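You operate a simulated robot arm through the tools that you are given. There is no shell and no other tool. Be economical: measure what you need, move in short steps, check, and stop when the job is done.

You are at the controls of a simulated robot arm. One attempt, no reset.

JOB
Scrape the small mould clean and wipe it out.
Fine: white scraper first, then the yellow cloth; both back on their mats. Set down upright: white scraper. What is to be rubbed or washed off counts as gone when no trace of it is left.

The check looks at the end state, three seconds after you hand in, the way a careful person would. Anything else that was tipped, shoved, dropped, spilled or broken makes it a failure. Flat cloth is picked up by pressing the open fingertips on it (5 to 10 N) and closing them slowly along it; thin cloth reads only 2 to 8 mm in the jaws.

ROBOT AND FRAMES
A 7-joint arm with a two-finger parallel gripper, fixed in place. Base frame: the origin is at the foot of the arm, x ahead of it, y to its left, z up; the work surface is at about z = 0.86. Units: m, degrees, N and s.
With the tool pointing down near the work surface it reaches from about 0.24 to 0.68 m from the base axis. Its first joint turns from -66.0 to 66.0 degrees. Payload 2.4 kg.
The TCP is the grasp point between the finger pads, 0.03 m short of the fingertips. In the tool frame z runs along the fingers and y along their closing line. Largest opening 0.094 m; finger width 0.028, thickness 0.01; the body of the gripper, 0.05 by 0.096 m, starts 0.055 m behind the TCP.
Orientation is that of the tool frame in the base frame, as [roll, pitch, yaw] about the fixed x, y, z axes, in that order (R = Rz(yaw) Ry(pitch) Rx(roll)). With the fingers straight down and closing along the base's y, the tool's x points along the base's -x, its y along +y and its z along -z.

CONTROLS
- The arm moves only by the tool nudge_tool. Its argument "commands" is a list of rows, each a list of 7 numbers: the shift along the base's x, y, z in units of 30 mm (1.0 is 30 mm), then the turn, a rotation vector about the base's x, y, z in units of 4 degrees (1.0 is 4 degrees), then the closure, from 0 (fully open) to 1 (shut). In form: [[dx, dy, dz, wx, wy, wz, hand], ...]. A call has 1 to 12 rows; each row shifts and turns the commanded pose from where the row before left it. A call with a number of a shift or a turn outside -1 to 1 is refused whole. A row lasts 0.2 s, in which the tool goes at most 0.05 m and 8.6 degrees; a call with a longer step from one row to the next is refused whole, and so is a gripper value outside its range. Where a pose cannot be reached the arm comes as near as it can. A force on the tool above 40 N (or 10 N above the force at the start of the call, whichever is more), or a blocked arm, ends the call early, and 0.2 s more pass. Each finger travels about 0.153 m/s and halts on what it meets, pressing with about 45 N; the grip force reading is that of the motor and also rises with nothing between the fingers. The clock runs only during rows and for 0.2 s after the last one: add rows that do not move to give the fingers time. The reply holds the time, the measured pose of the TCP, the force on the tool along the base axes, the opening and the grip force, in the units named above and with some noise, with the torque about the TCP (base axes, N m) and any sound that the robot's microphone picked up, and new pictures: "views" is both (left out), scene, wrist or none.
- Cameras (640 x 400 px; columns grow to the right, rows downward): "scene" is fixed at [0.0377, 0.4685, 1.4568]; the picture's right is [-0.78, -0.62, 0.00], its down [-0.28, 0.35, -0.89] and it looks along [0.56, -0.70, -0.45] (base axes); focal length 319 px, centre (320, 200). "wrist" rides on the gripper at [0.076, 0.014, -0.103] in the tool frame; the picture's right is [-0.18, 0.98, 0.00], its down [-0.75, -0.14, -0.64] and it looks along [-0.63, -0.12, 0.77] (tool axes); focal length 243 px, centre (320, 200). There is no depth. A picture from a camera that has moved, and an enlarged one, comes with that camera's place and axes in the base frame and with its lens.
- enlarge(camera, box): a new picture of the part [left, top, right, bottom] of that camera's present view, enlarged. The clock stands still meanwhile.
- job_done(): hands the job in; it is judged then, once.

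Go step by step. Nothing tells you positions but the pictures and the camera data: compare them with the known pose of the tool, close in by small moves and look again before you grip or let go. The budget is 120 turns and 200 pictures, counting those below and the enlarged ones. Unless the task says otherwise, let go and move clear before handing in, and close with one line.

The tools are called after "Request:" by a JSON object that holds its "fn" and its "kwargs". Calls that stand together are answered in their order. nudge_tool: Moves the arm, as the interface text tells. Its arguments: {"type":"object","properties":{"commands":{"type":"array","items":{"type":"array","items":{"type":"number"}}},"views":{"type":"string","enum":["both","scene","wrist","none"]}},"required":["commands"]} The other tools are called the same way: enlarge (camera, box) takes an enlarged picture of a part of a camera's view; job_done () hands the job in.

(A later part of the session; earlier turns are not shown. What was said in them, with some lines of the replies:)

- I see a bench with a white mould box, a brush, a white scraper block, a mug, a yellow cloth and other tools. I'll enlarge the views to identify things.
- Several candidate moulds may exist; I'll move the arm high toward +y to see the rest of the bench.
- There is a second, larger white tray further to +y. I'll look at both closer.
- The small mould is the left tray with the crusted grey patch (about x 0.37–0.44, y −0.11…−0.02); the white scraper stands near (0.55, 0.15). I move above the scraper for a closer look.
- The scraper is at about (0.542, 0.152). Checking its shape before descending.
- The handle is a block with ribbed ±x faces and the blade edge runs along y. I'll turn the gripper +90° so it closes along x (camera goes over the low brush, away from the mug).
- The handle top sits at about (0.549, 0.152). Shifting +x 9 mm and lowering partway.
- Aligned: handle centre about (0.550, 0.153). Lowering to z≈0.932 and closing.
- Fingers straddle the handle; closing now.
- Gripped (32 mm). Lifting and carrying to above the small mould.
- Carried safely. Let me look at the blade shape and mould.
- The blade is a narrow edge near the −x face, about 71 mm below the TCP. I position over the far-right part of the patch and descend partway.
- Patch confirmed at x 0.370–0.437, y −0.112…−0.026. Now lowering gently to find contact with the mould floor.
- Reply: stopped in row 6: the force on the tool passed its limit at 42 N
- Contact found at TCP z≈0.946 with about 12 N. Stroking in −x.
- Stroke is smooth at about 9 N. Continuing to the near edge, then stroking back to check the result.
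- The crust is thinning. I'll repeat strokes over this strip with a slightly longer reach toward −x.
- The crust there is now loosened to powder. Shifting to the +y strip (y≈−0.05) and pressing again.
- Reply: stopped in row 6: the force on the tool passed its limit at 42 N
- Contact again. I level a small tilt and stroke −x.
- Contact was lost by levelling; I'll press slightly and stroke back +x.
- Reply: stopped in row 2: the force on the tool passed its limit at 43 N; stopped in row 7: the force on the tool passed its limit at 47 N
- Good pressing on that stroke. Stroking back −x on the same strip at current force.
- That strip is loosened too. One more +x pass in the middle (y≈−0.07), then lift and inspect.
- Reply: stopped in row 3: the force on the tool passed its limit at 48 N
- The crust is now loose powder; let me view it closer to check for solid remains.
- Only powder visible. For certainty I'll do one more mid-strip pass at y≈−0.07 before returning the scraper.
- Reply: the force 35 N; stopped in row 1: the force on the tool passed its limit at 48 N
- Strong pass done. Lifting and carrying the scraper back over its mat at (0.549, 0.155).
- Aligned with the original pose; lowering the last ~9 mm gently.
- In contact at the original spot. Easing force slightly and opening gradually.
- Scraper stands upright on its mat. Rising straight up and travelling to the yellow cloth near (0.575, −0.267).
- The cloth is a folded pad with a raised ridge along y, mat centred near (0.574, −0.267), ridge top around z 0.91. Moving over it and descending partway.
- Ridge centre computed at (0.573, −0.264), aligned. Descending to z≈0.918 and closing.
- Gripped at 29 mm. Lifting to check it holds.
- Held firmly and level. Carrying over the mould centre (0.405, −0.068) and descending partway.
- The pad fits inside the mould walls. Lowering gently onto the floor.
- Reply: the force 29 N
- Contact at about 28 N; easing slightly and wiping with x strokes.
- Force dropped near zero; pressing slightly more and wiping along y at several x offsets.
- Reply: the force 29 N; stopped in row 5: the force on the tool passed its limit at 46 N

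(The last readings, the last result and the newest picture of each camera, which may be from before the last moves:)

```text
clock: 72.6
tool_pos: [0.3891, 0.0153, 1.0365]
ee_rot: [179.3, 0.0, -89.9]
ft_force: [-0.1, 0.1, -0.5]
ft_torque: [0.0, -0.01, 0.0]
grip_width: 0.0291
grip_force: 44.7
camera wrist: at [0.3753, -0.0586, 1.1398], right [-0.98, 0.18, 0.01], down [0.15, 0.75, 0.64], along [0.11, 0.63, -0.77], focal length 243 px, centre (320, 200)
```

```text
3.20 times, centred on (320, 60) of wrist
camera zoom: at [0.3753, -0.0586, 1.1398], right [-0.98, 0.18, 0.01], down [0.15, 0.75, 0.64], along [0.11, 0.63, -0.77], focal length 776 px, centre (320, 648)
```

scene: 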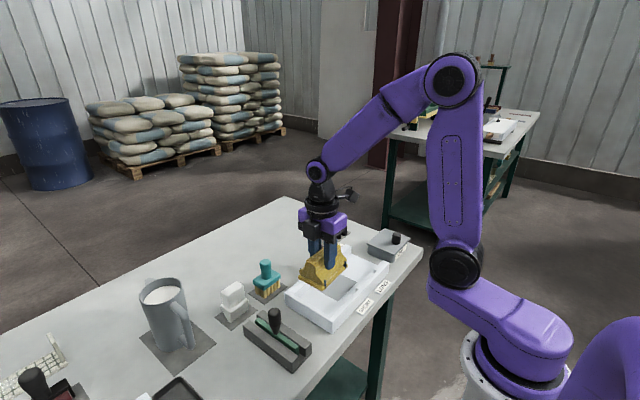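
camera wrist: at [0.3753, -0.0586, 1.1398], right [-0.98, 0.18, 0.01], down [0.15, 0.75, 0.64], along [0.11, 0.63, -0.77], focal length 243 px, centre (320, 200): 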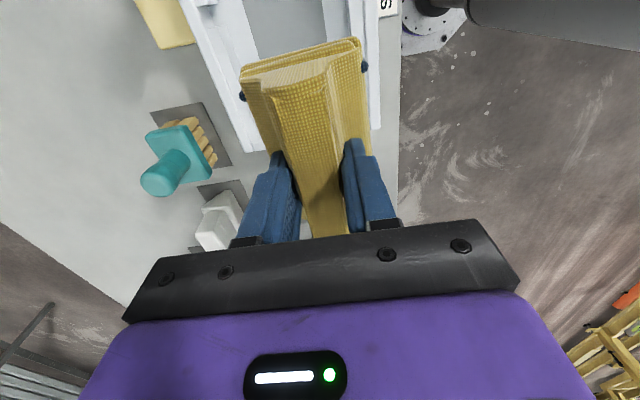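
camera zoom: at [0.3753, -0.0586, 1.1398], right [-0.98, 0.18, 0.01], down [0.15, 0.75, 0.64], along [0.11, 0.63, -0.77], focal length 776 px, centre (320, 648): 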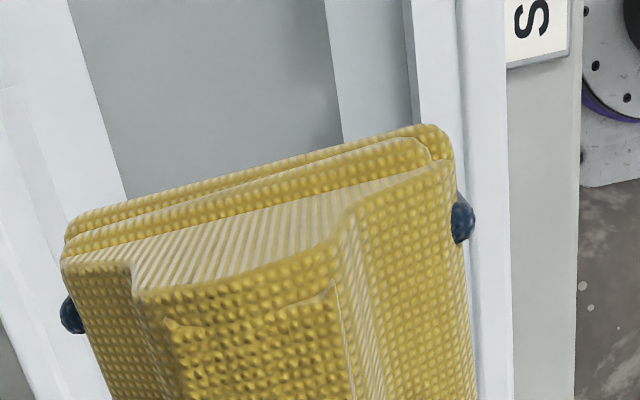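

Looks clean. Moving toward the cloth's mat and inspecting the mould unobstructed.

Request:
{"fn": "nudge_tool", "kwargs": {"commands": [[0.9, -0.6, 0, 0, -0.17, 0, 1], [0.9, -0.8, 0, 0, 0, 0, 1], [0.9, -0.8, 0, 0, 0, 0, 1], [0.9, -0.8, 0, 0, 0, 0, 1], [0.9, -0.8, 0, 0, 0, 0, 1], [0.9, -0.8, 0, 0, 0, 0, 1], [0.76, -0.8, 0, 0, 0, 0, 1], [0, -0.95, 0, 0, 0, 0, 1], [0, -1, 0, 0, 0, 0, 1], [0, -1, 0, 0, 0, 0, 1], [0, -1, 0, 0, 0, 0, 1], [0, 0, 0, 0, 0, 0, 1]]}}

Request:
{"fn": "enlarge", "kwargs": {"camera": "scene", "box": [300, 240, 380, 310]}}

Request:
{"fn": "enlarge", "kwargs": {"camera": "wrist", "box": [380, 60, 600, 240]}}

```text
clock: 75.2
tool_pos: [0.5746, -0.2673, 1.0362]
ee_rot: [179.8, -0.1, -89.9]
ft_force: [-0.7, 0.1, -0.1]
ft_torque: [0.0, 0.0, -0.02]
grip_width: 0.0292
grip_force: 44.9
camera wrist: at [0.5602, -0.3428, 1.1401], right [-0.98, 0.18, 0.0], down [0.14, 0.75, 0.64], along [0.11, 0.63, -0.77], focal length 243 px, centre (320, 200)
```

scene: 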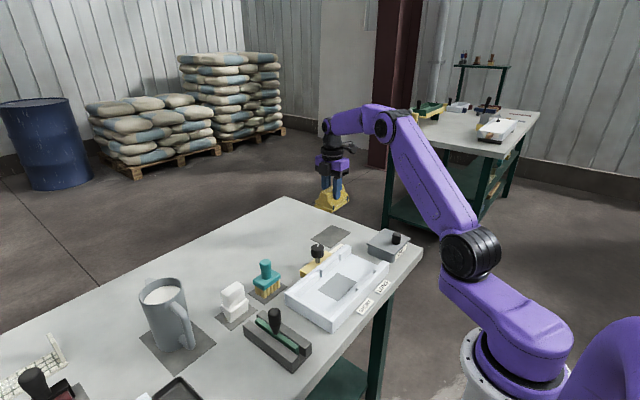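
wrist: 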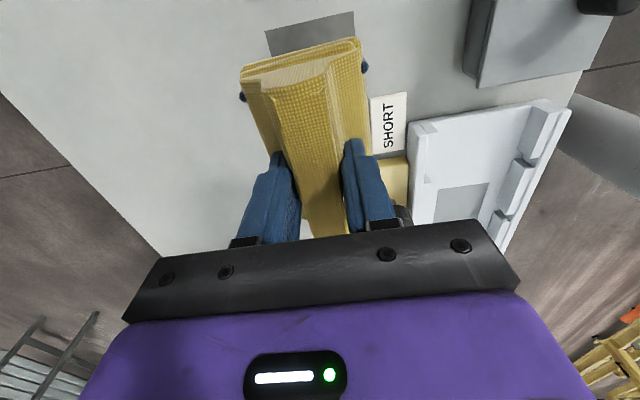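

```text
5.71 times, centred on (340, 275) of scene
camera zoom: at [0.0377, 0.4684, 1.4568], right [-0.78, -0.62, 0.0], down [-0.28, 0.35, -0.89], along [0.56, -0.7, -0.45], focal length 1823 px, centre (206, -229)
```

zoom: 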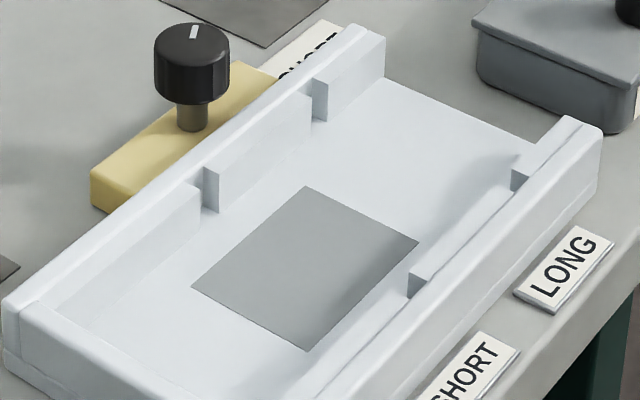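

```text
2.22 times, centred on (490, 150) of wrist
camera zoom: at [0.5602, -0.3428, 1.1401], right [-0.98, 0.18, 0.0], down [0.14, 0.75, 0.64], along [0.11, 0.63, -0.77], focal length 539 px, centre (-58, 311)
```

zoom: 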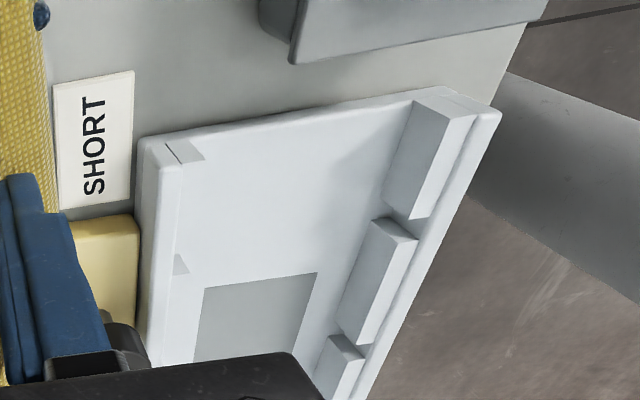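

The patch looks spotless; one high zoom to be sure before putting the cloth back.

Request:
{"fn": "enlarge", "kwargs": {"camera": "scene", "box": [318, 260, 368, 304]}}

Request:
{"fn": "nudge_tool", "kwargs": {"commands": [[0, 0.06, -0.9, 0, 0, 0, 1], [0, 0, -0.9, 0, 0, 0, 1], [0, 0, -0.9, 0, 0, 0, 1], [0, 0, -0.7, 0, 0, 0, 1], [0, 0, -0.2, 0, 0, 0, 1], [0, 0, 0, 0, 0, 0, 1]]}}

Request:
{"fn": "enlarge", "kwargs": {"camera": "scene", "box": [290, 190, 380, 260]}}

```text
9.09 times, centred on (343, 282) of scene
camera zoom: at [0.0377, 0.4684, 1.4568], right [-0.78, -0.62, 0.0], down [-0.28, 0.35, -0.89], along [0.56, -0.7, -0.45], focal length 2901 px, centre (111, -546)
```

zoom: 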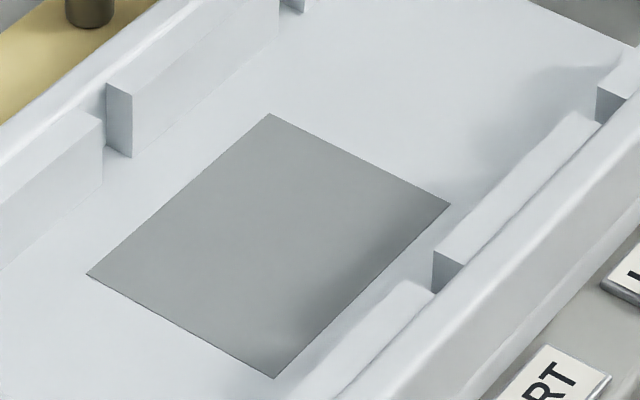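

```text
clock: 76.6
tool_pos: [0.5748, -0.2653, 0.9279]
ee_rot: [179.9, 0.0, -89.9]
ft_force: [0.6, -0.5, 0.0]
ft_torque: [-0.03, 0.0, 0.0]
grip_width: 0.0295
grip_force: 44.8
camera wrist: at [0.5595, -0.3394, 1.032], right [-0.98, 0.18, 0.0], down [0.14, 0.75, 0.64], along [0.12, 0.63, -0.77], focal length 243 px, centre (320, 200)
```

scene: 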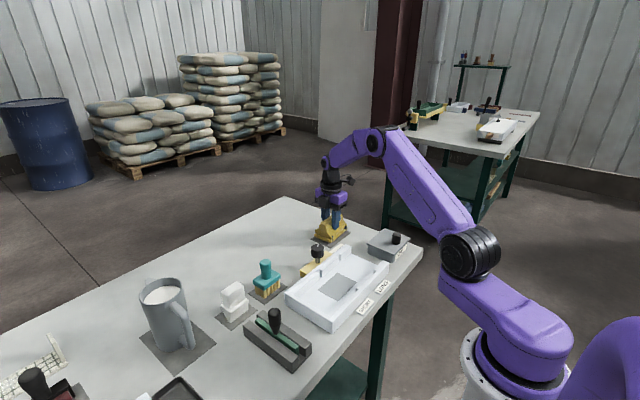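
wrist: 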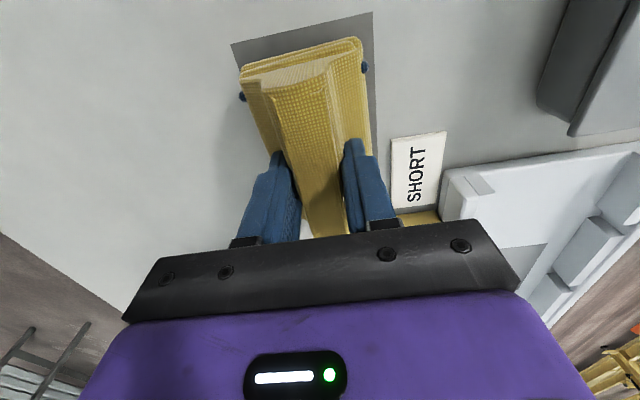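

```text
5.71 times, centred on (335, 225) of scene
camera zoom: at [0.0377, 0.4684, 1.4568], right [-0.78, -0.62, 0.0], down [-0.28, 0.35, -0.89], along [0.56, -0.7, -0.45], focal length 1823 px, centre (234, 57)
```

zoom: 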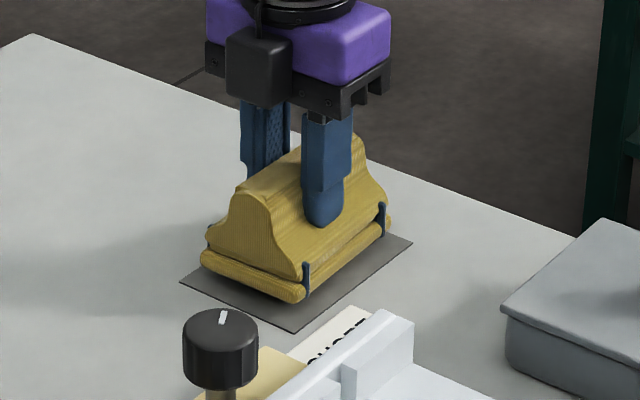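

The mould is clean and the cloth hovers over its mat. Lowering the last centimetre until touch.

Request:
{"fn": "nudge_tool", "kwargs": {"commands": [[0, 0, -0.2, 0, 0, 0, 1], [0, 0, -0.06, 0, 0, 0, 1], [0, 0, -0.04, 0, 0, 0, 1], [0, 0, -0.02, 0, 0, 0, 1], [0, 0, 0, 0, 0, 0, 1]], "views": "none"}}

```text
clock: 77.8
tool_pos: [0.5746, -0.2647, 0.9191]
ee_rot: [179.8, -0.1, -89.9]
ft_force: [0.4, 1.0, -0.9]
ft_torque: [-0.04, -0.02, 0.01]
grip_width: 0.0295
grip_force: 44.9
```

Request:
{"fn": "nudge_tool", "kwargs": {"commands": [[0, 0, -0.03, 0, 0, 0, 1], [0, 0, -0.02, 0, 0, 0, 1], [0, 0, 0, 0, 0, 0, 1]], "views": "none"}}

```text
clock: 78.6
tool_pos: [0.5756, -0.2644, 0.9184]
ee_rot: [179.8, 0.0, -89.8]
ft_force: [1.0, -0.7, 4.5]
ft_torque: [0.01, 0.15, 0.02]
grip_width: 0.0298
grip_force: 44.9
```

Touching at 4.5 N. Opening gradually, then rising straight.

Request:
{"fn": "nudge_tool", "kwargs": {"commands": [[0, 0, 0, 0, 0, 0, 0.66], [0, 0, 0, 0, 0, 0, 0.58], [0, 0, 0, 0, 0, 0, 0.45], [0, 0, 0, 0, 0, 0, 0.3], [0, 0, 0, 0, 0, 0, 0.15], [0, 0, 0, 0, 0, 0, 0.15], [0, 0, 0.5, 0, 0, 0, 0.15], [0, 0, 1, 0, 0, 0, 0.15], [0, 0, 1, 0, 0, 0, 0.15], [0, 0, 1, 0, 0, 0, 0.15], [0, 0, 1, 0, 0, 0, 0.15], [0, 0, 0, 0, 0, 0, 0.15]]}}

Request:
{"fn": "enlarge", "kwargs": {"camera": "scene", "box": [290, 190, 380, 260]}}

Request:
{"fn": "enlarge", "kwargs": {"camera": "scene", "box": [200, 220, 400, 345]}}

```text
clock: 81.2
tool_pos: [0.5753, -0.2654, 1.0533]
ee_rot: [179.9, 0.0, -90.0]
ft_force: [-0.6, 0.1, -0.3]
ft_torque: [-0.03, -0.02, -0.02]
grip_width: 0.0799
grip_force: 0.0
camera wrist: at [0.559, -0.3396, 1.1558], right [-0.98, 0.18, 0.0], down [0.14, 0.75, 0.64], along [0.12, 0.63, -0.77], focal length 243 px, centre (320, 200)
```

scene: 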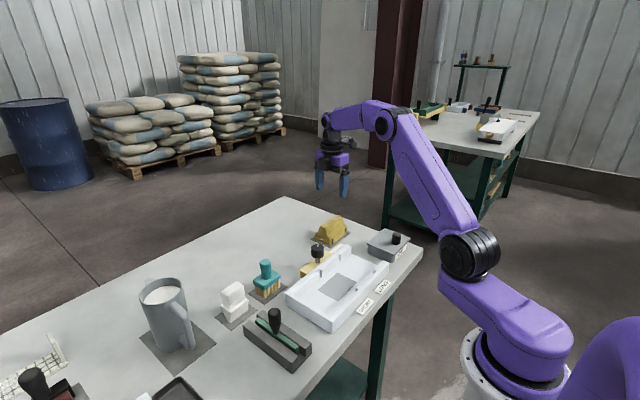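
wrist: 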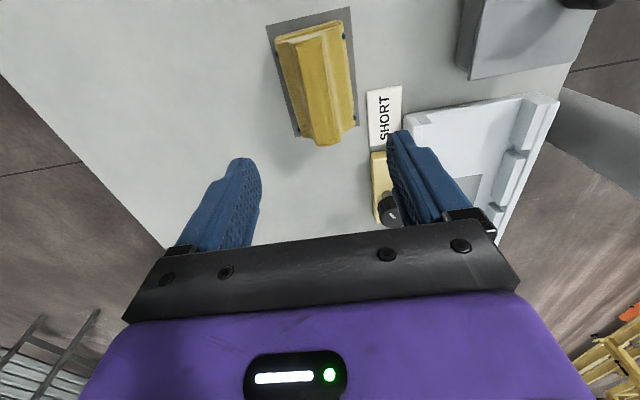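

```text
5.71 times, centred on (335, 225) of scene
camera zoom: at [0.0377, 0.4685, 1.4568], right [-0.78, -0.62, 0.0], down [-0.28, 0.35, -0.89], along [0.56, -0.7, -0.45], focal length 1823 px, centre (234, 57)
```

zoom: 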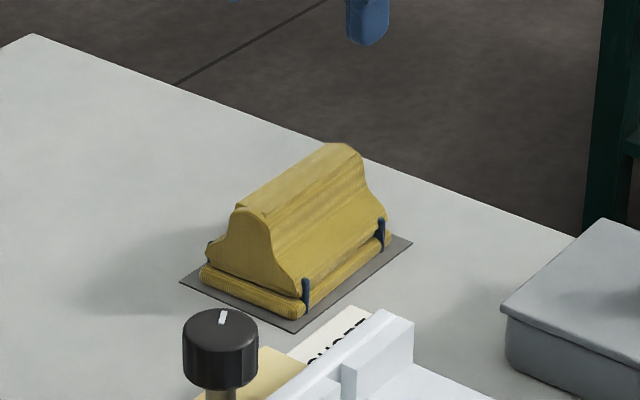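

```text
3.20 times, centred on (300, 282) of scene
camera zoom: at [0.0377, 0.4685, 1.4568], right [-0.78, -0.62, 0.0], down [-0.28, 0.35, -0.89], along [0.56, -0.7, -0.45], focal length 1021 px, centre (384, -64)
```

zoom: 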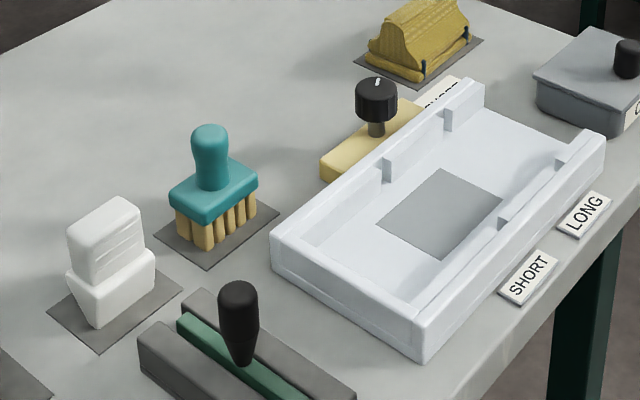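

The mould is clean, the scraper stands upright on its mat, the cloth is back on its mat, nothing else appears moved, and the arm is clear. Handing in.

Request:
{"fn": "job_done", "kwargs": {}}

```text
The job is handed in.
```

The small mould has been scraped and wiped with no visible trace left, the white scraper stands upright on its mat, and the yellow cloth is back on its own mat.
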